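You operate a simulated robot arm through the tools that you are given. There is no shell and no other tool. Be economical: measure what you need, move in short steps, check, and stop when the job is done.

Carry out the task below with a simulated robot arm. There is one attempt and no reset: what you move stays moved.

TASK
Tighten the cap of the yellow sample bottle with the cap tightener.
Fine: nest it, slide it to CAP, lower the head, press the button once, raise it; shuttle to LOAD, bottle back on the long yellow tray.
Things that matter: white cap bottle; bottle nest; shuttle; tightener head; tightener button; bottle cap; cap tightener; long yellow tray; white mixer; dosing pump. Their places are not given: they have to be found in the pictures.

It is judged by the outcome, as a careful person would: the job done as asked, and still so three seconds after it is handed in. It fails if anything else is knocked over, pushed out of place, dropped, spilled or broken.

THE ROBOT
A 6-joint arm with a two-finger parallel gripper, fixed in place. Base frame: the origin is at the foot of the arm, x ahead of it, y to its left, z up; the work surface is at about z = 0.904. Lengths are in m, angles in rad, forces in N, time in s.
With the tool pointing down near the work surface it reaches from about 0.24 to 0.64 m from the base axis. Its first joint turns from -1.152 to 1.152 rad. Payload 2.7 kg.
Tool frame: the origin (TCP) lies between the finger pads and is the grasp point; the fingertips stand 0.023 m ahead of it; z points along the fingers, y is the line along which they close. The gripper opens to 0.094 m. The fingers are 0.038 m wide and 0.01 m thick; the gripper's body (0.054 by 0.096 m) begins 0.039 m behind the TCP.
Orientation is that of the tool frame in the base frame, as [roll, pitch, yaw] about the fixed x, y, z axes, in that order (R = Rz(yaw) Ry(pitch) Rx(roll)). With the fingers straight down and closing along the base's y, the tool's x points along the base's -x, its y along +y and its z along -z.

THE INTERFACE
- The arm moves only by the tool step_arm. Its argument "targets" is a list of rows, each an object (a shift or turn left out is 0, a gripper value left out holds the last) with "translation": the shift along the tool's x, y, z in m, a list of three; "angular": the turn, a rotation vector about the tool's x, y, z in rad, a list of three. In form: [{"translation": [tx, ty, tz], "angular": [rx, ry, rz]}, ...]. A call has 1 to 12 rows; each row is the pose to reach, as a shift and turn from the pose commanded when the call began, along the tool's axes at that moment. "jaw" is the closure in counts, from 0 (fully open) to 255 (shut), set as the call begins (left out, the last holds). A row lasts 0.2 s, in which the tool goes at most 0.05 m and 0.15 rad; a call with a longer step from one row to the next is refused whole, and so is a gripper value outside its range. A pose out of reach is approached as far as the arm can. The call stops where the force on the tool passes 70 N (or 10 N more than at its start, if that is more) or the arm is blocked; 0.2 s more then pass. The fingers move at their own pace (about 0.045 m/s each) and stop on an object; they squeeze with about 42 N. The grip force told is the motor's: it shows also when the fingers shut on nothing. Time passes only in rows, and 0.2 s behind the last, so rows that repeat a pose let the fingers close. It gives the time, the measured TCP pose, the force on the tool (base axes), the opening and the grip force at its end, in the units of the frame above (readings bear some noise).
- Cameras (640 x 400 px; columns grow to the right, rows downward): "scene" is fixed at [0.0719, -0.4235, 1.4223]; the picture's right is [0.82, -0.57, 0.00], its down [-0.22, -0.33, -0.92] and it looks along [0.52, 0.76, -0.40] (base axes); focal length 326 px, centre (320, 200). "wrist" rides on the gripper at [-0.039, 0, -0.044] in the tool frame; the picture's right is [0.00, -1.00, 0.00], its down [0.97, 0.00, -0.24] and it looks along [0.24, 0.00, 0.97] (tool axes); focal length 218 px, centre (320, 200).
- capture(camera): a new picture of that camera. No time passes.
- point_at(camera, pixels): there is no depth. For up to 12 entries [column, row, z] of the newest picture of that camera ("zoom" is the newest enlarged one), the place [x, y] in the base frame at which the ray of that pixel passes the height z, good to about 0.003 m. No time passes.
- close_up(camera, box): a new picture of the part [left, top, right, bottom] of that camera's present view, enlarged. No time passes.
- hand_in(): hands the job in; it is judged then, once.

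Work in short steps. Measure before you move; look again where a grasp or a placing could have gone wrong, and mend it. You have 80 turns and 54 pictures in all, the two below and enlarged ones among them. Open the gripper and draw the arm clear of the work before you hand the job in, unless the task says otherwise; then end with one line.

The tools are called after ">>>" as a command line: name --argument value ..., lists and objects as JSON in quotes. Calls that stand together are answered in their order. step_arm: Moves the arm, as the interface text tells. Its arguments: {"type":"object","properties":{"targets":{"type":"array"},"jaw":{"type":"number"}},"required":["targets"]} The other tools are called the same way: capture (camera) takes a picture; point_at (camera, pixels) gives the place at which the rays of pixels pass given heights; close_up (camera, box) takes an enlarged picture of a part of a camera's view; hand_in () hands the job in.

At the start:

```text
clock: 0.0
tool_pos: [0.2906, -0.0388, 1.3336]
tool_rot: [3.141, -0.001, 3.14]
ft_force: [0.0, 0.0, 0.3]
gripper_width: 0.0941
grip_force: 0.0
```

scene: 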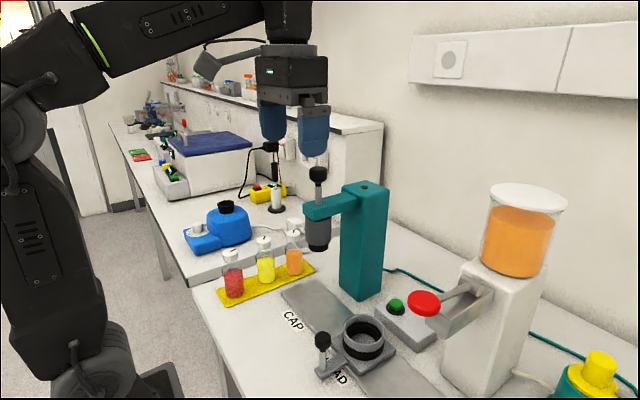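
wrist: 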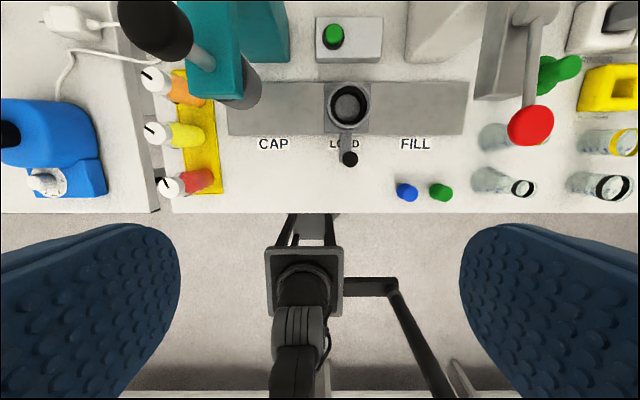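

I'll start by enlarging the workspace in both views to find the bottle, nest, shuttle and tightener.

>>> close_up --camera "scene" --box '[180, 160, 460, 400]'

>>> close_up --camera "wrist" --box '[120, 0, 480, 220]'

```text
1.67 times, centred on (320, 280) of scene
```

zoom: 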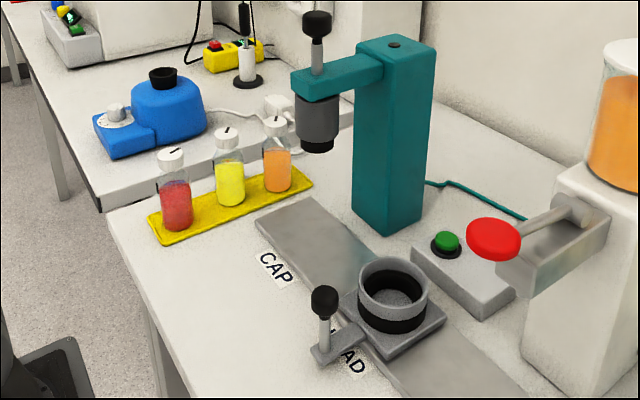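

```text
1.78 times, centred on (300, 110) of wrist
```

zoom: 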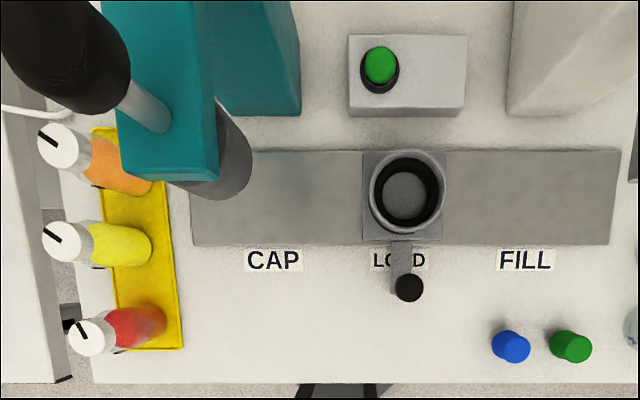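

The yellow bottle is at scene (266,262), the nest at (362,338), the handle at (323,345), the button at (396,305). Measuring these from both cameras.

>>> point_at --camera "zoom" --pixels '[[140, 247, 0.91], [64, 241, 0.99], [64, 241, 0.98], [404, 190, 0.91], [407, 198, 0.95], [409, 288, 0.97], [273, 260, 0.904], [525, 260, 0.904], [380, 66, 0.945], [150, 110, 1.2], [190, 200, 0.904], [615, 245, 0.904]]'

>>> point_at --camera "scene" --pixels '[[267, 282, 0.91], [265, 241, 0.98], [265, 241, 0.99], [265, 241, 1.0], [323, 340, 0.96], [323, 340, 0.98], [323, 340, 1.0], [363, 330, 0.95], [363, 330, 0.97], [396, 303, 0.945], [396, 303, 0.955], [293, 322, 0.904]]'

```text
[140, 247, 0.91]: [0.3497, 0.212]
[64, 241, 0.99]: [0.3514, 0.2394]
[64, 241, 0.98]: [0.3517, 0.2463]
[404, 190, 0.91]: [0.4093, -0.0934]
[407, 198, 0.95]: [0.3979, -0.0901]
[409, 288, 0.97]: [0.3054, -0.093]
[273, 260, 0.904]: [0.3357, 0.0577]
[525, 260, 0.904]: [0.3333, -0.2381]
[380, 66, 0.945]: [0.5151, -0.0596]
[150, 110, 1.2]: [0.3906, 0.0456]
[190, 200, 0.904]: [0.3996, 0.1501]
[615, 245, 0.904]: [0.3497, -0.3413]
```

```text
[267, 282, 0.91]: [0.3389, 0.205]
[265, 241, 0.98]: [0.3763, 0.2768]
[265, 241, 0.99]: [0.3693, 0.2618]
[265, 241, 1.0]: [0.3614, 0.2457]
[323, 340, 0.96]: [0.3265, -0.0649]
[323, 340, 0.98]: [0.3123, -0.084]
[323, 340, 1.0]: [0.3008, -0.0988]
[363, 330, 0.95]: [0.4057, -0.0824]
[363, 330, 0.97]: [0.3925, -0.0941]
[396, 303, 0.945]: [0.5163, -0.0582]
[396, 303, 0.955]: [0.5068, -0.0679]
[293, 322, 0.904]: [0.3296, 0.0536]
```

Bottle ≈ (0.350, 0.222), cap top ≈1.013; shuttle knob ≈ (0.307, -0.091, 0.987). Now the tightener head's knob and body, seen in scene at (318,173) and wrist at (155,25).

>>> point_at --camera "scene" --pixels '[[318, 174, 1.2], [318, 174, 1.24], [318, 174, 1.28], [318, 168, 1.28], [318, 247, 1.06], [318, 247, 1.08], [318, 247, 1.1], [318, 247, 1.12], [362, 186, 1.15], [362, 186, 1.2]]'

>>> point_at --camera "wrist" --pixels '[[155, 25, 1.2], [155, 25, 1.24], [155, 25, 1.26], [155, 25, 1.28], [240, 90, 1.08], [240, 90, 1.1], [243, 96, 1.06], [348, 105, 0.91], [348, 105, 0.97], [348, 105, 0.95]]'

```text
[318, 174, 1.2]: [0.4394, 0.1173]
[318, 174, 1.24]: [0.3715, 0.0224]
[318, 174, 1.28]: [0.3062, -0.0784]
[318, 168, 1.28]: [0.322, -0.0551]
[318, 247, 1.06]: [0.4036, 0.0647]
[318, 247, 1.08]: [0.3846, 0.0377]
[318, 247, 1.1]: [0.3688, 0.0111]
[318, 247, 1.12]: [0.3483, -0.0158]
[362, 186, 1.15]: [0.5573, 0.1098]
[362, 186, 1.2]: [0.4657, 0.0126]
```

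```text
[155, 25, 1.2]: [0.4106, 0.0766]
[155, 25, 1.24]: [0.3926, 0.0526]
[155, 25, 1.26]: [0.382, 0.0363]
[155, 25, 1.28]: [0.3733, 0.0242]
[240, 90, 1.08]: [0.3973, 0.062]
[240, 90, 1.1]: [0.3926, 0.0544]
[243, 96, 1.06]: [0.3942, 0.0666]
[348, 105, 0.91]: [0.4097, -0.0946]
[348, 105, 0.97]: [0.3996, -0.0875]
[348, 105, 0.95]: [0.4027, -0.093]
```

Tightener head axis ≈ (0.396, 0.058), head bottom ≈1.065, knob ≈1.225. I move left past the tightener at x=0.29, then over the bottle for a closer look.

>>> step_arm --targets '[{"translation": [0, 0.045, 0]}, {"translation": [0, 0.09, 0]}, {"translation": [0, 0.135, 0]}, {"translation": [0, 0.18, 0]}, {"translation": [0, 0.225, 0]}, {"translation": [0, 0.26, 0]}, {"translation": [-0.03, 0.26, 0.03]}, {"translation": [-0.06, 0.26, 0.06]}, {"translation": [-0.06, 0.26, 0.1]}, {"translation": [-0.06, 0.26, 0.14]}, {"translation": [-0.06, 0.26, 0.17]}, {"translation": [-0.06, 0.26, 0.17]}]'

>>> capture --camera "wrist"

>>> close_up --camera "scene" --box '[200, 180, 360, 310]'

```text
clock: 2.6
tool_pos: [0.3509, 0.2215, 1.1608]
tool_rot: [3.139, 0.0, 3.142]
ft_force: [0.0, -0.6, 0.1]
gripper_width: 0.0939
grip_force: 0.0
```

```text
49 pictures are left
```

wrist: 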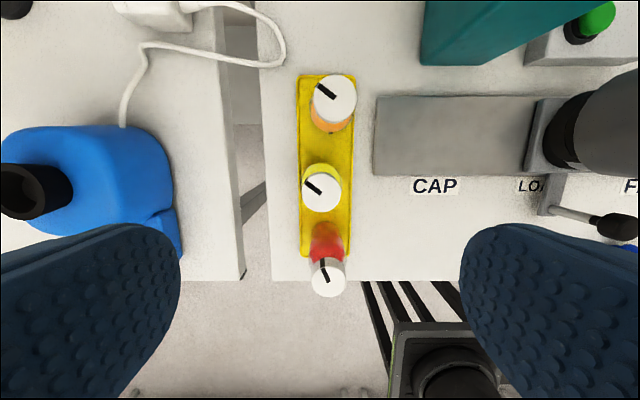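

```text
3.08 times, centred on (280, 245) of scene
```

zoom: 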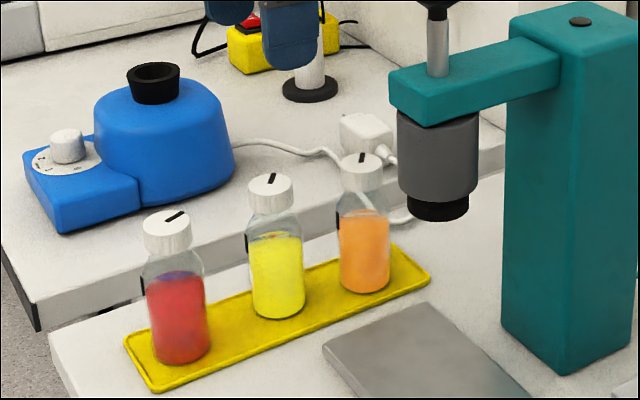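

Cap of yellow bottle at wrist (322,192); red at (328,277), orange at (334,99). Measuring cap positions and widths.

>>> point_at --camera "wrist" --pixels '[[322, 192, 1.01], [303, 192, 1.01], [341, 192, 1.01], [334, 99, 1.01], [328, 277, 1.01], [320, 163, 0.94], [300, 160, 0.908], [350, 160, 0.908], [435, 186, 0.904], [322, 192, 0.99], [304, 76, 0.908], [348, 258, 0.908]]'

>>> point_at --camera "zoom" --pixels '[[270, 182, 1.0], [270, 182, 1.01], [270, 182, 1.02], [272, 212, 0.99], [272, 212, 1.0], [274, 238, 0.97], [274, 238, 0.98], [274, 238, 0.96], [277, 308, 0.908], [277, 318, 0.908], [252, 300, 0.908], [304, 300, 0.908]]'

```text
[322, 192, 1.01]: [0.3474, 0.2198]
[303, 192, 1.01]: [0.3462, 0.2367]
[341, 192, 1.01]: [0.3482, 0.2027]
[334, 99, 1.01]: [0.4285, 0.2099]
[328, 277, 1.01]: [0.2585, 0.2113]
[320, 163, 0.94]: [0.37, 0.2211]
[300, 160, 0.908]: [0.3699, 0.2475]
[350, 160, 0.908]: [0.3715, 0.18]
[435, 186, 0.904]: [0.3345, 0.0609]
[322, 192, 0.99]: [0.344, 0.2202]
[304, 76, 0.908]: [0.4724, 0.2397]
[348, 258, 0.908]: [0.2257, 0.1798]
```

```text
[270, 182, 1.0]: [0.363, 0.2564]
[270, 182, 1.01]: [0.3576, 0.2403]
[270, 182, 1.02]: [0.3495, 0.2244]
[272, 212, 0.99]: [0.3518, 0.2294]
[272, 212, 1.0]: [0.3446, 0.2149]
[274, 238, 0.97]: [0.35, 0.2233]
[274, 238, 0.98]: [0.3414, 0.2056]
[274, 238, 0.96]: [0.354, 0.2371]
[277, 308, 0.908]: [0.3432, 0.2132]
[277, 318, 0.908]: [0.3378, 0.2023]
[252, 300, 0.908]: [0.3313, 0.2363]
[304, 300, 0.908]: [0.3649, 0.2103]
```

Yellow bottle axis ≈ (0.348, 0.220), cap top ≈1.02, body ≈0.042 wide. I descend to TCP z≈0.987 so the gripper's body stays above the cap.

>>> step_arm --targets '[{"translation": [0.003, -0.001, 0.04]}, {"translation": [0.003, -0.001, 0.08]}, {"translation": [0.003, -0.001, 0.12]}, {"translation": [0.003, -0.001, 0.145]}, {"translation": [0.003, -0.001, 0.16]}, {"translation": [0.003, -0.001, 0.168]}, {"translation": [0.003, -0.001, 0.173]}, {"translation": [0.003, -0.001, 0.173]}]'

>>> close_up --camera "scene" --box '[200, 180, 360, 310]'

>>> capture --camera "wrist"

```text
clock: 4.4
tool_pos: [0.3469, 0.2204, 0.9897]
tool_rot: [-3.141, -0.002, 3.141]
ft_force: [-0.3, -0.5, -0.1]
gripper_width: 0.0938
grip_force: 0.1
```

```text
3.08 times, centred on (280, 245) of scene
```

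zoom: 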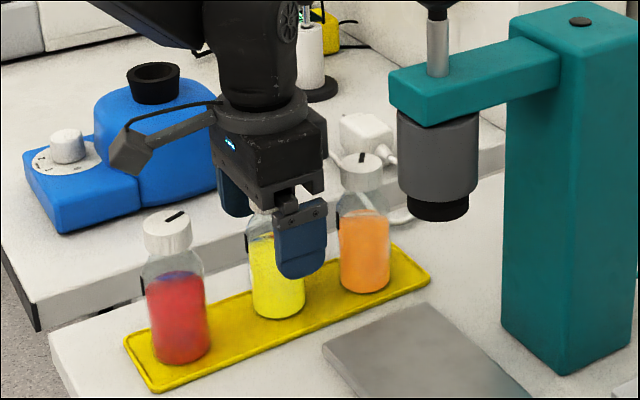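

```text
46 pictures are left
```

wrist: 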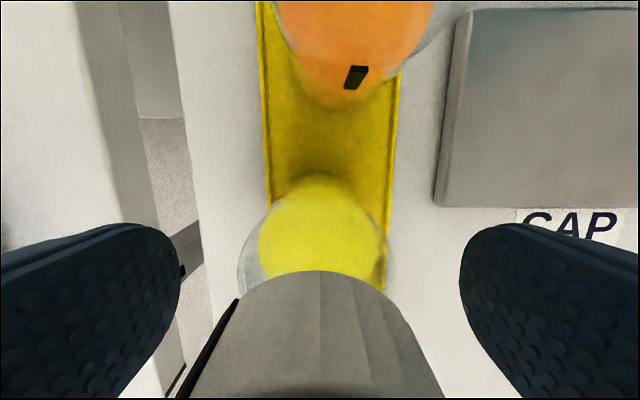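

Aligned around the bottle. I lower 3 mm more and close.

>>> step_arm --targets '[{"translation": [0, 0, 0.003]}, {"translation": [0, 0, 0.003]}]'

>>> step_arm --targets '[{}, {}, {}, {}, {}, {}]' --jaw 255

```text
clock: 5.0
tool_pos: [0.3462, 0.2201, 0.9865]
tool_rot: [-3.141, 0.001, 3.138]
ft_force: [0.3, -0.1, -0.4]
gripper_width: 0.0938
grip_force: 0.0
```

```text
clock: 6.4
tool_pos: [0.3469, 0.2199, 0.9872]
tool_rot: [3.141, -0.001, 3.14]
ft_force: [-0.3, 0.2, -0.3]
gripper_width: 0.0444
grip_force: 41.7
```

Gripped at 0.044 m wide (the glass body). I lift and check.

>>> step_arm --targets '[{"translation": [0, 0, -0.02]}, {"translation": [0, 0, -0.05]}, {"translation": [0, 0, -0.09]}, {"translation": [0, 0, -0.13]}, {"translation": [0, 0, -0.13]}]'

>>> capture --camera "scene"

```text
clock: 7.6
tool_pos: [0.3466, 0.2206, 1.1195]
tool_rot: [-3.141, 0.002, 3.139]
ft_force: [0.2, -0.5, -0.5]
gripper_width: 0.0446
grip_force: 41.9
```

```text
45 pictures are left
```

scene: 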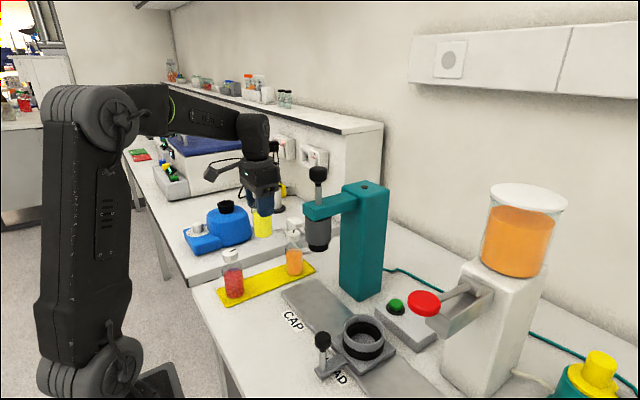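

The bottle is held upright. I back off to x≈0.26, pass the tightener in front, and go to y≈-0.092 facing the nest.

>>> step_arm --targets '[{"translation": [0.04, 0, -0.02]}, {"translation": [0.08, 0, -0.04]}, {"translation": [0.085, -0.045, -0.06]}, {"translation": [0.085, -0.09, -0.06]}, {"translation": [0.085, -0.135, -0.06]}, {"translation": [0.085, -0.18, -0.06]}, {"translation": [0.085, -0.225, -0.06]}, {"translation": [0.085, -0.27, -0.06]}, {"translation": [0.085, -0.312, -0.06]}, {"translation": [0.04, -0.312, -0.06]}, {"translation": [0.02, -0.312, -0.06]}, {"translation": [0.02, -0.312, -0.06]}]'

>>> capture --camera "wrist"

>>> close_up --camera "scene" --box '[280, 280, 440, 400]'

```text
clock: 10.2
tool_pos: [0.3295, -0.0919, 1.1774]
tool_rot: [-3.139, 0.001, 3.139]
ft_force: [0.8, -0.2, -1.7]
gripper_width: 0.0446
grip_force: 42.2
```

```text
44 pictures are left
```

wrist: 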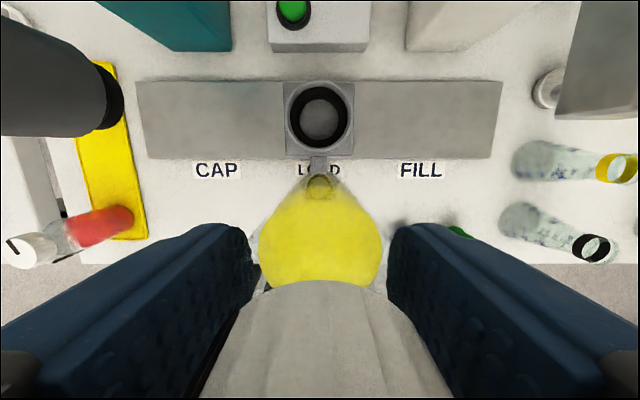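

```text
3.33 times, centred on (360, 340) of scene
```

zoom: 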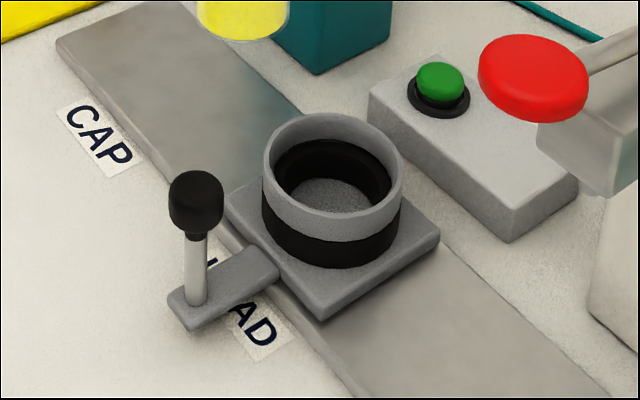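

Ring seen at wrist (319,117), rim in zoom centred at (334,163), inner floor ≈(340,200). Measuring its rim height and centre.

>>> point_at --camera "wrist" --pixels '[[319, 117, 0.94], [319, 117, 0.95], [319, 117, 0.96], [287, 117, 0.955], [352, 117, 0.955], [319, 84, 0.955], [319, 150, 0.955], [319, 117, 0.915], [284, 155, 0.912], [353, 82, 0.912]]'

>>> point_at --camera "zoom" --pixels '[[334, 163, 0.94], [334, 163, 0.95], [334, 163, 0.96], [334, 163, 0.97], [338, 205, 0.92], [338, 205, 0.93], [196, 178, 0.99], [196, 178, 1.0], [404, 170, 0.955], [264, 160, 0.955], [228, 200, 0.912], [438, 238, 0.912]]'

```text
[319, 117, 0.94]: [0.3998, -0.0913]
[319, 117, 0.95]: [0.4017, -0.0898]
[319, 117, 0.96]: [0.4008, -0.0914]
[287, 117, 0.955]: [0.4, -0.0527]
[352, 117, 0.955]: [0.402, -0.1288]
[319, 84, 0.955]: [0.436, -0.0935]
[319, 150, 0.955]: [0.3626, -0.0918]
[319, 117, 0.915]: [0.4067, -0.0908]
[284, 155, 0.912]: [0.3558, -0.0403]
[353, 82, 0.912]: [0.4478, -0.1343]
```

```text
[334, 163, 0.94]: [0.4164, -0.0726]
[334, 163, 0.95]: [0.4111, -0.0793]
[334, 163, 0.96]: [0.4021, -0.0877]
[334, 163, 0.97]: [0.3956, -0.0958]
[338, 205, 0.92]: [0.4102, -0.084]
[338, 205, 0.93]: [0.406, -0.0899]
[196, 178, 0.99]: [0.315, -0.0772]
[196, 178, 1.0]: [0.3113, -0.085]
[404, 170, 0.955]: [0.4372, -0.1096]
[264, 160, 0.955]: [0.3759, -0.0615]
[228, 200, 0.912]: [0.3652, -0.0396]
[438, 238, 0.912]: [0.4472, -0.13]
```

Ring centre ≈ (0.401, -0.091), rim ≈0.963. I move the bottle above it to TCP z≈1.06 (bottle bottom ≈0.98) and look.

>>> step_arm --targets '[{"translation": [-0.035, 0.001, 0.02]}, {"translation": [-0.0705, 0.001, 0.04]}, {"translation": [-0.0705, 0.001, 0.07]}, {"translation": [-0.0705, 0.001, 0.1]}, {"translation": [-0.0705, 0.001, 0.115]}, {"translation": [-0.0705, 0.001, 0.115]}]'

>>> close_up --camera "scene" --box '[280, 260, 440, 380]'

>>> capture --camera "wrist"

```text
clock: 11.6
tool_pos: [0.3991, -0.0909, 1.0618]
tool_rot: [3.141, 0.0, 3.14]
ft_force: [0.4, 0.3, -0.9]
gripper_width: 0.0444
grip_force: 42.1
```

```text
3.33 times, centred on (360, 320) of scene
```

zoom: 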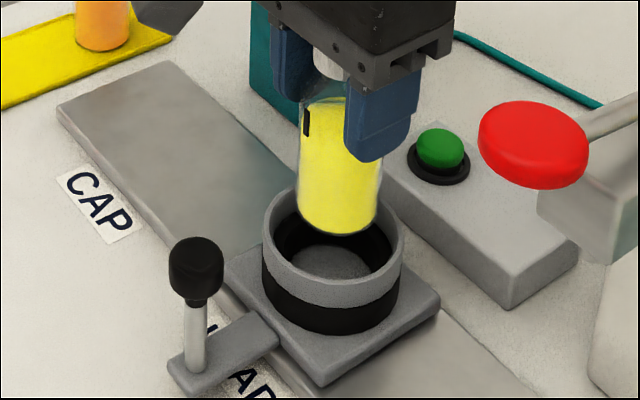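

```text
41 pictures are left
```

wrist: 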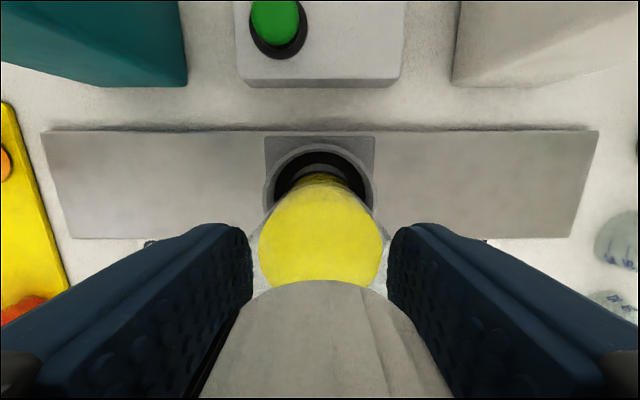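

Checking bottle-bottom centre (339,216 in zoom) against the rim centre (334,229).

>>> point_at --camera "zoom" --pixels '[[339, 216, 0.982], [339, 216, 0.978], [334, 229, 0.963], [334, 229, 0.966], [280, 240, 0.95], [388, 245, 0.95]]'

>>> point_at --camera "wrist" --pixels '[[319, 147, 0.963], [265, 200, 0.963], [374, 200, 0.963], [320, 175, 0.982], [273, 190, 0.945], [366, 190, 0.945]]'

```text
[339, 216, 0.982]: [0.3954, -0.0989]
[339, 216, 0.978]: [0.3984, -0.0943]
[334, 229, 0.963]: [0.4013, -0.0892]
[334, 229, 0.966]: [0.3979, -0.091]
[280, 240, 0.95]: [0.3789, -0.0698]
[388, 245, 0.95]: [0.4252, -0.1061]
```

```text
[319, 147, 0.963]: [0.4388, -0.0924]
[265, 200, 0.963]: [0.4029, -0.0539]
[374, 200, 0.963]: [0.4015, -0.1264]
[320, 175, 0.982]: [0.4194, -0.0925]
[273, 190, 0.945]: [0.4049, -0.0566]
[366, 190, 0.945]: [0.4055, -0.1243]
```

The bottle is ≈3 mm short in x. I shift +3 mm in x and descend toward the nest, watching force.

>>> step_arm --targets '[{"translation": [-0.003, 0, 0]}, {"translation": [-0.003, 0, 0.012]}, {"translation": [-0.003, 0, 0.022]}, {"translation": [-0.003, 0, 0.03]}, {"translation": [-0.003, 0, 0.036]}, {"translation": [-0.003, 0, 0.04]}, {"translation": [-0.003, 0, 0.04]}]'

>>> close_up --camera "scene" --box '[280, 260, 440, 380]'

```text
clock: 13.2
tool_pos: [0.4005, -0.0909, 1.0205]
tool_rot: [3.141, -0.001, 3.14]
ft_force: [-1.1, -0.6, -1.3]
gripper_width: 0.0441
grip_force: 41.7
```

```text
3.33 times, centred on (360, 320) of scene
```

zoom: 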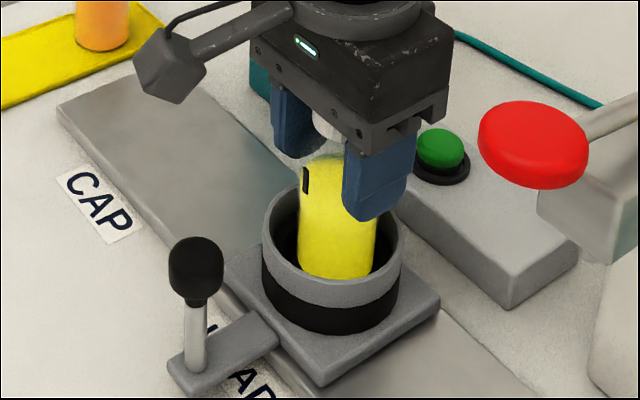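

Inside the ring without contact. Continuing down in small steps.

>>> step_arm --targets '[{"translation": [0, 0, 0.003]}, {"translation": [0, 0, 0.006]}, {"translation": [0, 0, 0.009]}, {"translation": [0, 0, 0.011]}, {"translation": [0, 0, 0.011]}]'

```text
clock: 14.4
tool_pos: [0.4002, -0.0896, 1.0103]
tool_rot: [3.141, 0.002, 3.139]
ft_force: [-5.1, -1.4, 0.0]
gripper_width: 0.0444
grip_force: 42.0
```

A -5 N x-force suggests the bottle touches the ring's far side. I shift back 2 mm in x and continue.

>>> step_arm --targets '[{"translation": [0.002, 0, 0]}, {"translation": [0.002, 0, 0]}]'

>>> capture --camera "wrist"

>>> close_up --camera "scene" --box '[320, 290, 400, 350]'

```text
clock: 15.0
tool_pos: [0.3989, -0.0895, 1.0114]
tool_rot: [3.141, 0.001, 3.14]
ft_force: [-1.0, 0.4, -1.7]
gripper_width: 0.0443
grip_force: 42.0
```

```text
39 pictures are left
```

wrist: 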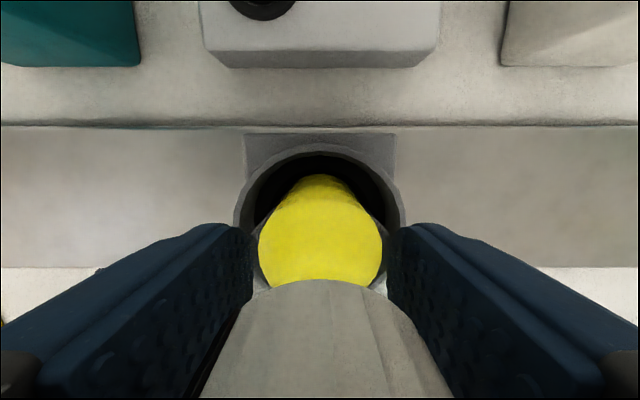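

```text
6.67 times, centred on (360, 320) of scene
```

zoom: 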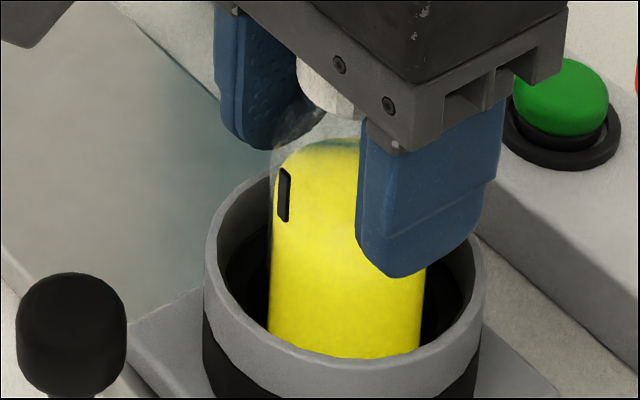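

Force cleared and the bottle is centred in the ring. Continuing down gently.

>>> step_arm --targets '[{"translation": [0, 0, 0.002]}, {"translation": [0, 0, 0.004]}, {"translation": [0, 0, 0.006]}, {"translation": [0, 0, 0.006]}]'

```text
clock: 16.0
tool_pos: [0.3989, -0.0905, 1.0085]
tool_rot: [-3.139, 0.007, 3.141]
ft_force: [-15.4, 0.5, 45.6]
gripper_width: 0.0447
grip_force: 42.4
```

Vertical 45 N contact at z 1.0085: likely the nest floor. I back up ~3 mm in command to relieve and check.

>>> step_arm --targets '[{"translation": [0.001, 0, -0.003]}, {"translation": [0.001, 0, -0.003]}]'

>>> close_up --camera "scene" --box '[320, 290, 400, 350]'

```text
clock: 16.6
tool_pos: [0.3983, -0.0905, 1.0085]
tool_rot: [-3.14, 0.005, 3.141]
ft_force: [5.6, -1.0, 15.0]
gripper_width: 0.0446
grip_force: 42.0
```

```text
6.67 times, centred on (360, 320) of scene
```

zoom: 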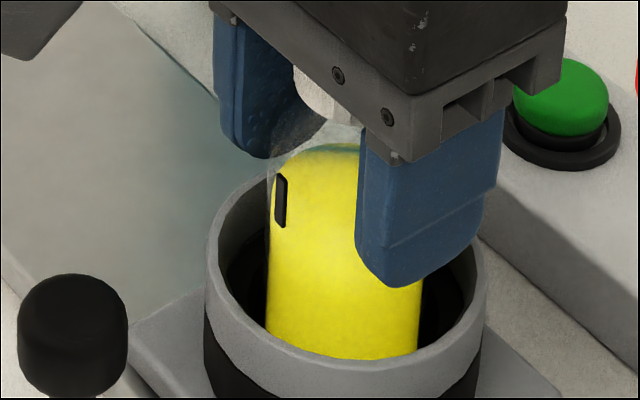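

Residual load 15 N up, 5.6 N in x. I relax by 2 mm up and +0.5 mm x, and read forces.

>>> step_arm --targets '[{"translation": [-0.0005, 0, -0.0015]}, {"translation": [-0.0005, 0, -0.0015]}, {"translation": [-0.0005, 0, -0.0015]}]'

```text
clock: 17.4
tool_pos: [0.3974, -0.0906, 1.0081]
tool_rot: [3.14, -0.003, 3.139]
ft_force: [4.1, 0.0, -8.8]
gripper_width: 0.045
grip_force: 41.4
```

The nest now holds the bottle lightly (slight downward pull). I open the gripper and look.

>>> step_arm --targets '[{}, {}, {}, {}, {}]' --jaw 0

>>> close_up --camera "scene" --box '[280, 260, 440, 380]'

>>> capture --camera "wrist"

```text
clock: 18.6
tool_pos: [0.3995, -0.0892, 1.0082]
tool_rot: [3.142, -0.001, 3.138]
ft_force: [0.1, -0.2, -0.1]
gripper_width: 0.0942
grip_force: 0.1
```

```text
3.33 times, centred on (360, 320) of scene
```

zoom: 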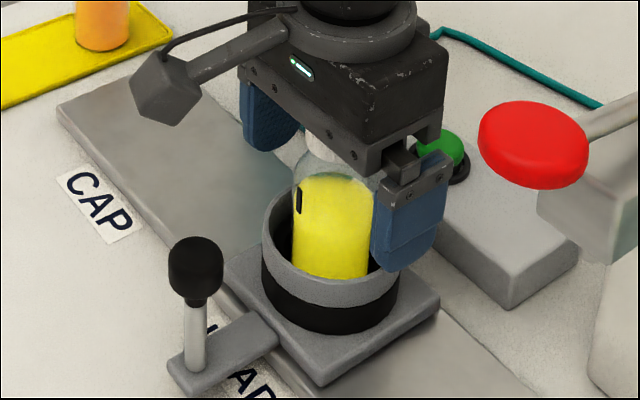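

```text
35 pictures are left
```

wrist: 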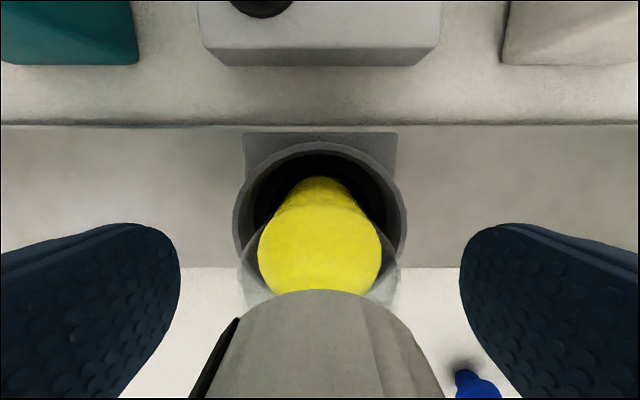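

Released cleanly. I rise straight up and inspect from above and the side.

>>> step_arm --targets '[{"translation": [0, 0, -0.02]}, {"translation": [0, 0, -0.06]}, {"translation": [0, 0, -0.1]}, {"translation": [0.03, 0, -0.14]}, {"translation": [0.03, 0, -0.16]}, {"translation": [0.03, 0, -0.16]}]'

>>> close_up --camera "scene" --box '[280, 260, 440, 380]'

>>> capture --camera "wrist"

```text
clock: 20.0
tool_pos: [0.3697, -0.09, 1.17]
tool_rot: [-3.141, 0.0, 3.141]
ft_force: [0.2, 0.2, 0.2]
gripper_width: 0.094
grip_force: 0.1
```

```text
3.33 times, centred on (360, 320) of scene
```

zoom: 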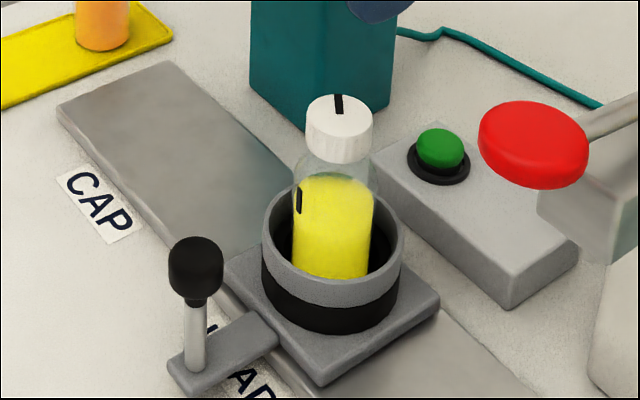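

```text
33 pictures are left
```

wrist: 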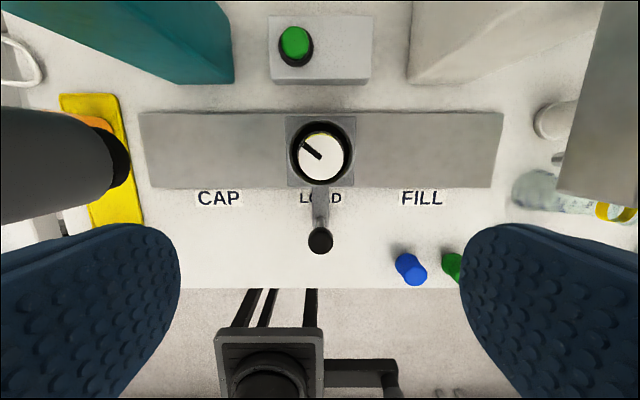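

Bottle stands upright and centred. Now triangulating the shuttle handle knob: wrist (320,240), zoom (196,265), and cap top: wrist (322,157), zoom (338,112).

>>> point_at --camera "wrist" --pixels '[[320, 240, 0.97], [320, 240, 0.985], [322, 157, 1.03], [322, 157, 1.045], [308, 240, 0.985], [333, 240, 0.985], [218, 198, 0.904], [422, 198, 0.904]]'

>>> point_at --camera "zoom" --pixels '[[196, 265, 0.97], [196, 265, 0.98], [196, 265, 0.99], [196, 242, 0.99], [196, 242, 1.0], [194, 303, 0.965], [194, 303, 0.955], [338, 112, 1.03], [338, 112, 1.04]]'

```text
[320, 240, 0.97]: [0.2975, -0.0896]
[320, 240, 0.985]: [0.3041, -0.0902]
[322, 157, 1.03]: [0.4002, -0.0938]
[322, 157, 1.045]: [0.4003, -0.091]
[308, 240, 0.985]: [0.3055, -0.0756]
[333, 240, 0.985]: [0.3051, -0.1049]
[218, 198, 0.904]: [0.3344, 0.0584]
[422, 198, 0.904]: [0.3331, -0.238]
```

```text
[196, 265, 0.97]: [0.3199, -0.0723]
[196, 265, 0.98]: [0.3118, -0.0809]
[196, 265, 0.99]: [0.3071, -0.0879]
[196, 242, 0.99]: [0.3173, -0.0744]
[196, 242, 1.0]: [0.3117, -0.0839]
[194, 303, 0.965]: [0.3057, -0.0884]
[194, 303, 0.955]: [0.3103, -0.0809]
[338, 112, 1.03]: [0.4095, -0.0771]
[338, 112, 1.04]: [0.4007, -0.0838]
```

Knob ≈ (0.306, -0.090), z 0.965–1.005, ≈0.029 wide. I move over it, descend to z≈0.983 and close.

>>> step_arm --targets '[{"translation": [0.035, 0, 0]}, {"translation": [0.0637, 0, 0]}, {"translation": [0.0637, 0, 0.045]}, {"translation": [0.0637, 0, 0.09]}, {"translation": [0.0637, 0, 0.13]}, {"translation": [0.0637, 0, 0.16]}, {"translation": [0.0637, 0, 0.18]}, {"translation": [0.0637, 0, 0.187]}, {"translation": [0.0637, 0, 0.187]}]'

>>> step_arm --targets '[{}, {}, {}, {}, {}, {}, {}, {}]' --jaw 255

>>> close_up --camera "scene" --box '[280, 260, 440, 380]'

```text
clock: 22.0
tool_pos: [0.3047, -0.0905, 0.9812]
tool_rot: [3.142, 0.001, 3.14]
ft_force: [0.6, -1.2, -0.3]
gripper_width: 0.0942
grip_force: 0.1
```

```text
clock: 23.8
tool_pos: [0.3039, -0.0892, 0.9814]
tool_rot: [-3.14, -0.002, 3.14]
ft_force: [-0.3, 0.4, -0.8]
gripper_width: 0.0279
grip_force: 45.1
```

```text
3.33 times, centred on (360, 320) of scene
```

zoom: 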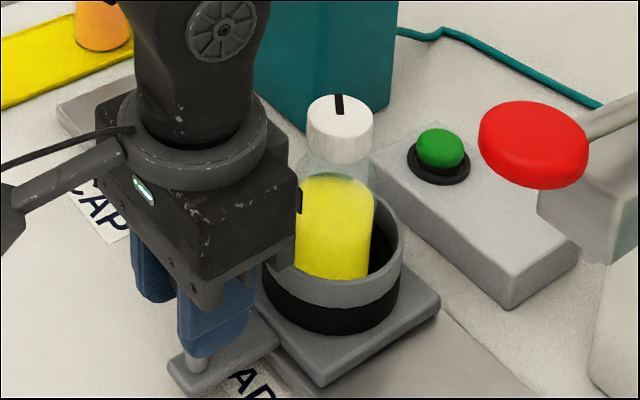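

Knob gripped (0.028). Sliding toward CAP gently, first ~0.08 m.

>>> step_arm --targets '[{"translation": [0, 0.004, 0]}, {"translation": [0, 0.01, 0]}, {"translation": [0, 0.018, 0]}, {"translation": [0, 0.026, 0]}, {"translation": [0, 0.034, 0]}, {"translation": [0, 0.042, 0]}, {"translation": [0, 0.05, 0]}, {"translation": [0, 0.058, 0]}, {"translation": [0, 0.066, 0]}, {"translation": [0, 0.073, 0]}, {"translation": [0, 0.078, 0]}, {"translation": [0, 0.08, 0]}]'

>>> capture --camera "scene"

```text
clock: 26.4
tool_pos: [0.3037, -0.0105, 0.982]
tool_rot: [-3.141, -0.003, 3.14]
ft_force: [5.2, -0.4, -34.9]
gripper_width: 0.0279
grip_force: 45.1
```

```text
31 pictures are left
```

scene: 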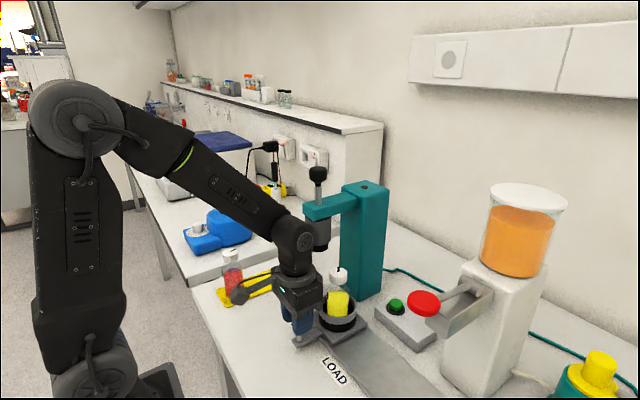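

The shuttle follows; there's -35 N vertical load, so I lower the command 1.5 mm while sliding the remaining ~0.067 m, ending slowly.

>>> step_arm --targets '[{"translation": [0, 0.003, 0.0015]}, {"translation": [0, 0.01, 0.0015]}, {"translation": [0, 0.018, 0.0015]}, {"translation": [0, 0.026, 0.0015]}, {"translation": [0, 0.034, 0.0015]}, {"translation": [0, 0.042, 0.0015]}, {"translation": [0, 0.05, 0.0015]}, {"translation": [0, 0.055, 0.0015]}, {"translation": [0, 0.059, 0.0015]}, {"translation": [0, 0.062, 0.0015]}, {"translation": [0, 0.062, 0.0015]}]'

>>> close_up --camera "scene" --box '[240, 200, 400, 320]'

>>> capture --camera "wrist"

```text
clock: 28.8
tool_pos: [0.3042, 0.0536, 0.9811]
tool_rot: [3.141, 0.0, -3.141]
ft_force: [-20.5, 0.6, 31.6]
gripper_width: 0.0279
grip_force: 44.7
```

```text
3.33 times, centred on (320, 260) of scene
```

zoom: 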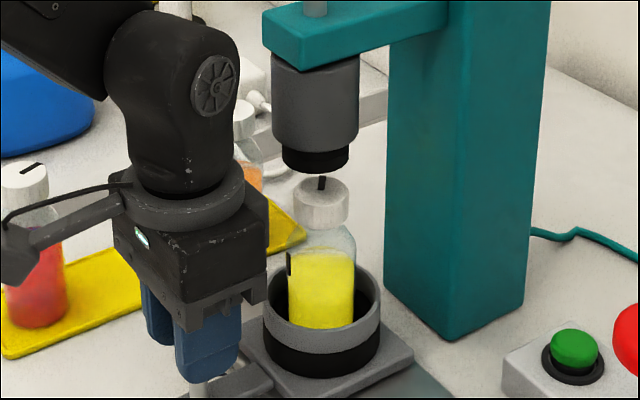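

```text
29 pictures are left
```

wrist: 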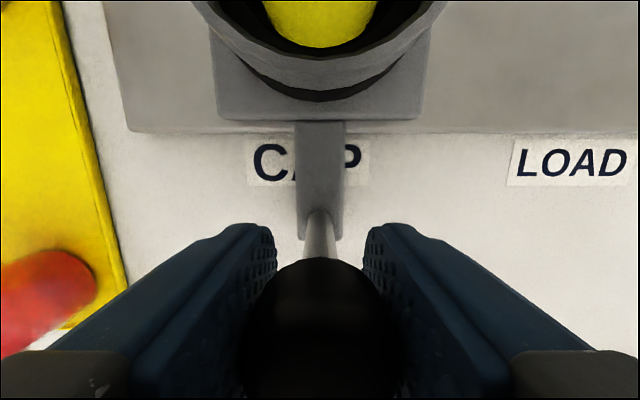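

Now at y=0.0536; the CAP label centre measures ≈0.058–0.060 and the head sits slightly further left. I add 5 mm, relaxing z a little.

>>> step_arm --targets '[{"translation": [0, 0.002, -0.0008]}, {"translation": [0, 0.004, -0.0008]}, {"translation": [0, 0.005, -0.0008]}, {"translation": [0, 0.005, -0.0008]}]'

>>> close_up --camera "scene" --box '[280, 220, 360, 280]'

```text
clock: 29.8
tool_pos: [0.3036, 0.0573, 0.9815]
tool_rot: [-3.141, 0.0, 3.141]
ft_force: [-15.2, 2.2, 18.8]
gripper_width: 0.0279
grip_force: 44.8
```

```text
6.67 times, centred on (320, 250) of scene
```

zoom: 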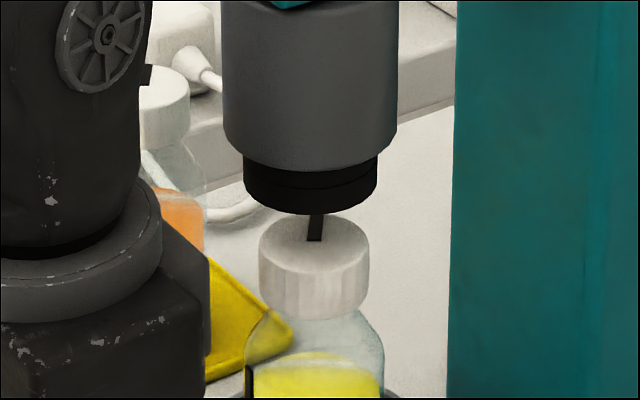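

Head axis col 310.5, cap col 314.5 in the zoom: ≈1.1 mm lateral, i.e. ≈2 mm more in +y. Nudging 2 mm.

>>> step_arm --targets '[{"translation": [0, 0.002, -0.0006]}, {"translation": [0, 0.002, -0.0006]}, {"translation": [0, 0.002, -0.0006]}]'

>>> close_up --camera "scene" --box '[280, 220, 360, 280]'

```text
clock: 30.6
tool_pos: [0.3042, 0.0578, 0.981]
tool_rot: [3.142, -0.002, 3.141]
ft_force: [-9.7, 1.5, -13.7]
gripper_width: 0.0279
grip_force: 45.2
```

```text
6.67 times, centred on (320, 250) of scene
```

zoom: 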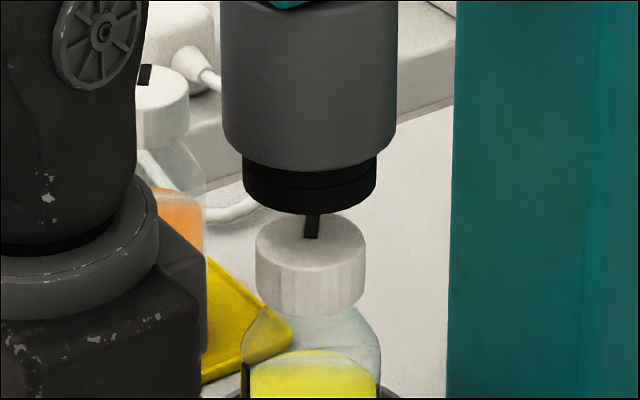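

Cap (310.5) and head (309.5) now line up. I release the knob and lift clear.

>>> step_arm --targets '[{}, {}, {}, {}, {}]' --jaw 0

>>> step_arm --targets '[{"translation": [0, 0, -0.03]}, {"translation": [0, 0, -0.07]}, {"translation": [0.02, 0, -0.11]}, {"translation": [0.03, 0, -0.15]}, {"translation": [0.03, 0, -0.19]}, {"translation": [0.03, 0, -0.23]}, {"translation": [0.03, 0, -0.27]}, {"translation": [0.03, 0, -0.31]}, {"translation": [0.03, 0, -0.34]}, {"translation": [0.03, 0, -0.34]}]'

>>> capture --camera "wrist"

>>> close_up --camera "scene" --box '[240, 150, 400, 270]'

```text
clock: 31.8
tool_pos: [0.3048, 0.0593, 0.9829]
tool_rot: [3.141, -0.001, 3.139]
ft_force: [-0.4, -0.9, 0.1]
gripper_width: 0.0941
grip_force: 0.1
```

```text
clock: 34.0
tool_pos: [0.2751, 0.0615, 1.321]
tool_rot: [3.141, 0.0, 3.138]
ft_force: [-0.7, -0.2, 0.1]
gripper_width: 0.0941
grip_force: 0.0
```

```text
26 pictures are left
```

wrist: 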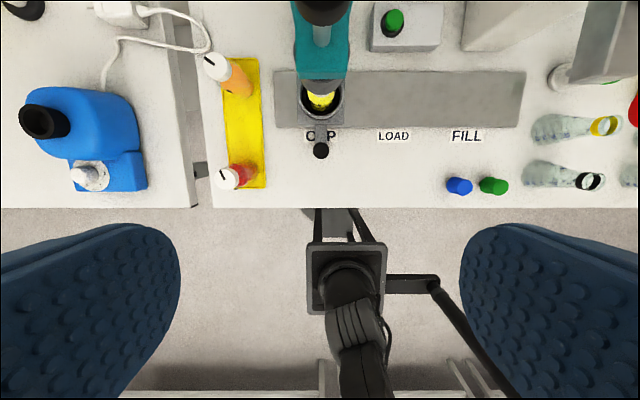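

```text
3.33 times, centred on (320, 210) of scene
```

zoom: 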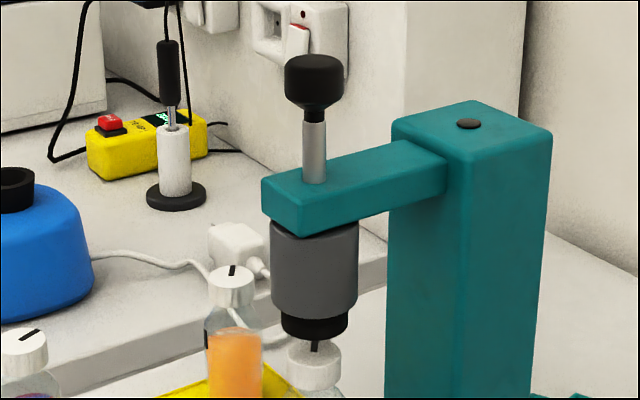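

Tightener knob visible: zoom top (314,60), widest ≈(314,78), neck (315,118). Measuring it, with y also from the wrist image.

>>> point_at --camera "zoom" --pixels '[[314, 64, 1.23], [314, 64, 1.24], [314, 64, 1.25], [314, 78, 1.22], [314, 78, 1.23], [314, 115, 1.19], [314, 115, 1.2], [314, 115, 1.21], [314, 180, 1.16], [314, 180, 1.17], [284, 78, 1.225], [344, 78, 1.225]]'

>>> point_at --camera "wrist" --pixels '[[322, 5, 1.225], [322, 90, 1.06], [300, 5, 1.225], [346, 5, 1.225], [322, 35, 1.165], [321, 150, 0.985], [308, 135, 0.904]]'

```text
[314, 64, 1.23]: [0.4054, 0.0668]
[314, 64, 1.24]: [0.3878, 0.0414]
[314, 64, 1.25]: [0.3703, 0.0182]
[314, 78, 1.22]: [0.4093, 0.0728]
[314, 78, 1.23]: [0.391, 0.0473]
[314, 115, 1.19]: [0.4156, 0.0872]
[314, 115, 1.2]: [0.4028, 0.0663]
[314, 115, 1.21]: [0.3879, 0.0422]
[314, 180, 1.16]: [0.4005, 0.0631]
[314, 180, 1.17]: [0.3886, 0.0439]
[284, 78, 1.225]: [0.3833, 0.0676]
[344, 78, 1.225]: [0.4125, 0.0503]
```

```text
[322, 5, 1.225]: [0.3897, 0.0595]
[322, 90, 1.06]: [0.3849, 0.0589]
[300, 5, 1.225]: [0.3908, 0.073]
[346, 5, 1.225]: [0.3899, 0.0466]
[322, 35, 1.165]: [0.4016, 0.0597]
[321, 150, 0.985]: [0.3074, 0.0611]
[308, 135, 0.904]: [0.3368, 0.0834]
```

Knob axis ≈ (0.399, 0.059), top ≈1.237, widest ≈1.225, neck ≈1.203. I move above it at z 1.32.

>>> step_arm --targets '[{"translation": [-0.04, -0.002, 0]}, {"translation": [-0.08, -0.002, 0]}, {"translation": [-0.123, -0.002, 0]}, {"translation": [-0.123, -0.002, 0.02]}, {"translation": [-0.123, -0.002, 0.02]}]'

>>> capture --camera "wrist"

>>> capture --camera "scene"

```text
clock: 35.2
tool_pos: [0.3975, 0.0574, 1.303]
tool_rot: [-3.141, 0.0, -3.14]
ft_force: [0.4, 0.3, 0.4]
gripper_width: 0.0942
grip_force: 0.0
```

```text
24 pictures are left
```

wrist: 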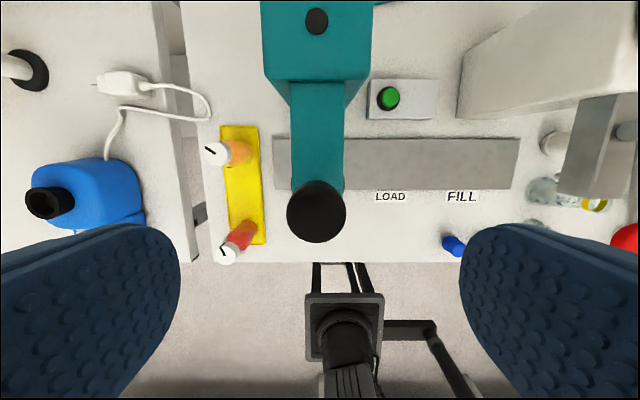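

```text
23 pictures are left
```

scene: 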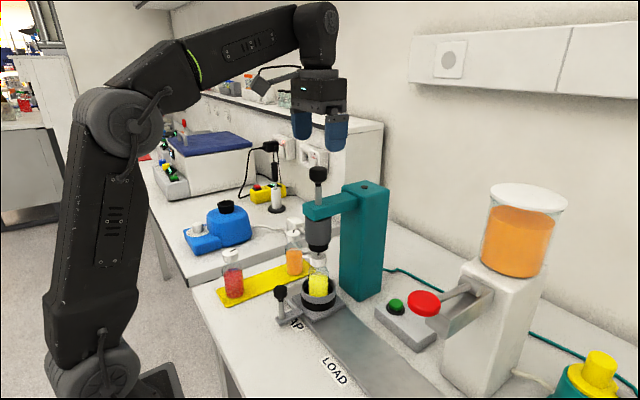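

Knob at wrist (316,211); checking its axis.

>>> point_at --camera "wrist" --pixels '[[316, 211, 1.225], [316, 211, 1.235], [287, 211, 1.23], [346, 211, 1.23]]'

```text
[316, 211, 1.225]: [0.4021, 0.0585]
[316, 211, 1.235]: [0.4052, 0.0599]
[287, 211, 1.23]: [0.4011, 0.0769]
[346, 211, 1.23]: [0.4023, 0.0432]
```

Knob centre (0.402, 0.0595). Aligning and descending to TCP z≈1.228, then closing.

>>> step_arm --targets '[{"translation": [-0.004, 0.0015, 0.02]}, {"translation": [-0.004, 0.0015, 0.04]}, {"translation": [-0.004, 0.0015, 0.06]}, {"translation": [-0.004, 0.0015, 0.07]}, {"translation": [-0.004, 0.0015, 0.074]}, {"translation": [-0.004, 0.0015, 0.074]}]'

>>> step_arm --targets '[{}, {}, {}, {}, {}, {}, {}]' --jaw 255

>>> close_up --camera "scene" --box '[240, 130, 400, 250]'

```text
clock: 36.6
tool_pos: [0.402, 0.0594, 1.2272]
tool_rot: [3.141, -0.001, 3.139]
ft_force: [0.0, -0.1, 0.5]
gripper_width: 0.0938
grip_force: 0.1
```

```text
clock: 38.2
tool_pos: [0.4021, 0.0593, 1.228]
tool_rot: [3.139, 0.001, -3.141]
ft_force: [-0.4, 14.1, -1.6]
gripper_width: 0.0337
grip_force: 45.0
```

```text
3.33 times, centred on (320, 190) of scene
```

zoom: 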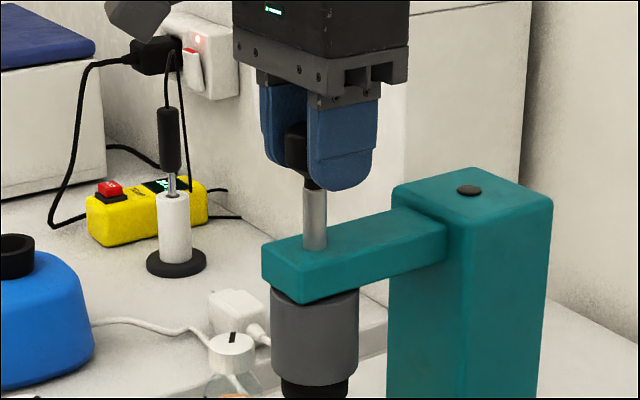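

Knob gripped. I lower the head in small steps, first 15 mm.

>>> step_arm --targets '[{"translation": [0, 0.0008, 0.003]}, {"translation": [0, 0.0008, 0.006]}, {"translation": [0, 0.0008, 0.009]}, {"translation": [0, 0.0008, 0.012]}, {"translation": [0, 0.0008, 0.015]}, {"translation": [0, 0.0008, 0.015]}]'

>>> close_up --camera "scene" --box '[260, 180, 380, 270]'

```text
clock: 39.6
tool_pos: [0.4014, 0.0612, 1.2133]
tool_rot: [-3.141, 0.001, -3.141]
ft_force: [-1.2, 17.2, -0.3]
gripper_width: 0.0339
grip_force: 44.7
```

```text
4.44 times, centred on (320, 225) of scene
```

zoom: 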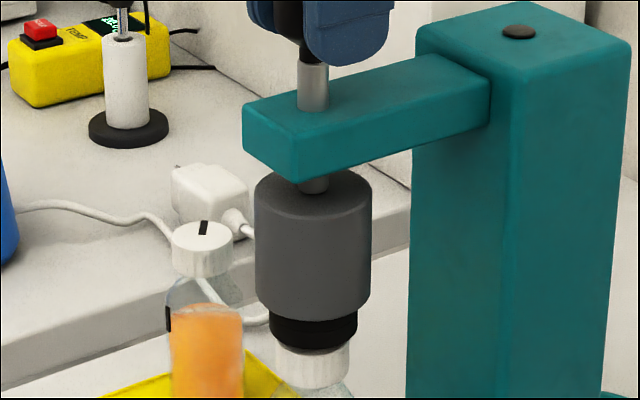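

The head follows and the chuck meets the cap, aligned. Continuing down slowly.

>>> step_arm --targets '[{"translation": [0, 0, 0.003]}, {"translation": [0, 0, 0.006]}, {"translation": [0, 0, 0.009]}, {"translation": [0, 0, 0.009]}]'

>>> close_up --camera "scene" --box '[260, 180, 380, 270]'

```text
clock: 40.6
tool_pos: [0.4019, 0.0614, 1.2032]
tool_rot: [-3.14, -0.001, 3.141]
ft_force: [5.0, 11.0, -1.0]
gripper_width: 0.034
grip_force: 45.5
```

```text
4.44 times, centred on (320, 225) of scene
```

zoom: 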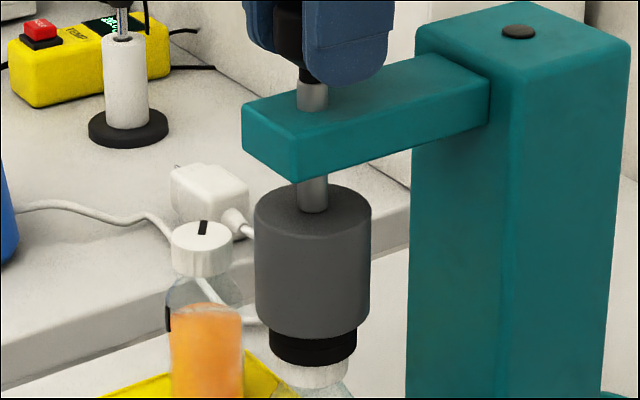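

No vertical resistance yet; the chuck is swallowing the cap. Further 6 mm.

>>> step_arm --targets '[{"translation": [0, 0, 0.002]}, {"translation": [0, 0, 0.004]}, {"translation": [0, 0, 0.006]}, {"translation": [0, 0, 0.006]}]'

```text
clock: 41.6
tool_pos: [0.4018, 0.0595, 1.1999]
tool_rot: [3.141, 0.008, 3.139]
ft_force: [-3.0, 9.8, 26.8]
gripper_width: 0.0337
grip_force: 44.7
```

Resistance (27 N) at z≈1.200: head appears seated. Checking.

>>> close_up --camera "scene" --box '[260, 180, 380, 270]'

```text
4.44 times, centred on (320, 225) of scene
```

zoom: 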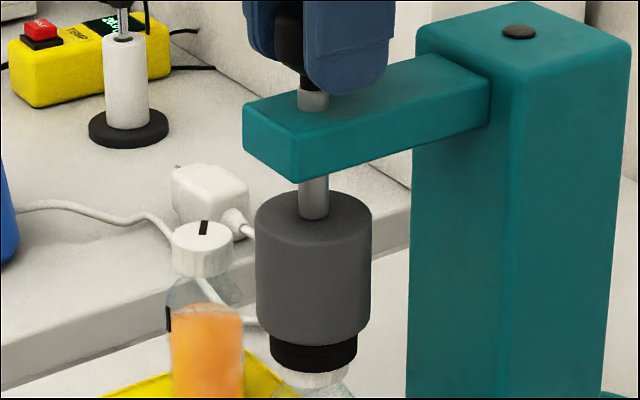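

Seated on the cap about half swallowed. I relax the command ~2 mm and release the knob, checking that it stays down.

>>> step_arm --targets '[{"translation": [0, 0, -0.001]}, {"translation": [0, 0, -0.001]}]'

>>> step_arm --targets '[{}, {}, {}, {}, {}]' --jaw 0

>>> step_arm --targets '[{"translation": [0, 0, -0.03]}, {"translation": [0, 0, -0.06]}, {"translation": [0, 0, -0.1]}, {"translation": [0, 0, -0.1]}]'

>>> close_up --camera "scene" --box '[260, 180, 380, 270]'

```text
clock: 42.2
tool_pos: [0.4019, 0.0611, 1.2002]
tool_rot: [-3.139, 0.001, -3.141]
ft_force: [-7.0, 14.6, 18.9]
gripper_width: 0.0339
grip_force: 44.9
```

```text
clock: 43.4
tool_pos: [0.402, 0.0594, 1.1998]
tool_rot: [-3.142, 0.001, 3.139]
ft_force: [0.4, 0.4, -1.2]
gripper_width: 0.0941
grip_force: 0.1
```

```text
clock: 44.4
tool_pos: [0.4027, 0.0585, 1.3018]
tool_rot: [3.14, -0.001, 3.14]
ft_force: [0.2, -0.6, -0.6]
gripper_width: 0.0941
grip_force: 0.2
```

```text
4.44 times, centred on (320, 225) of scene
```

zoom: 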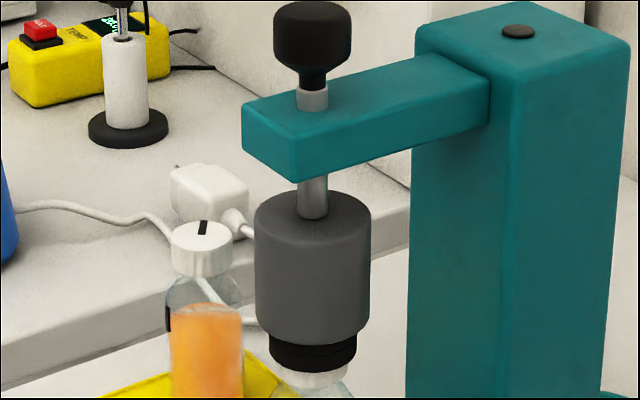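

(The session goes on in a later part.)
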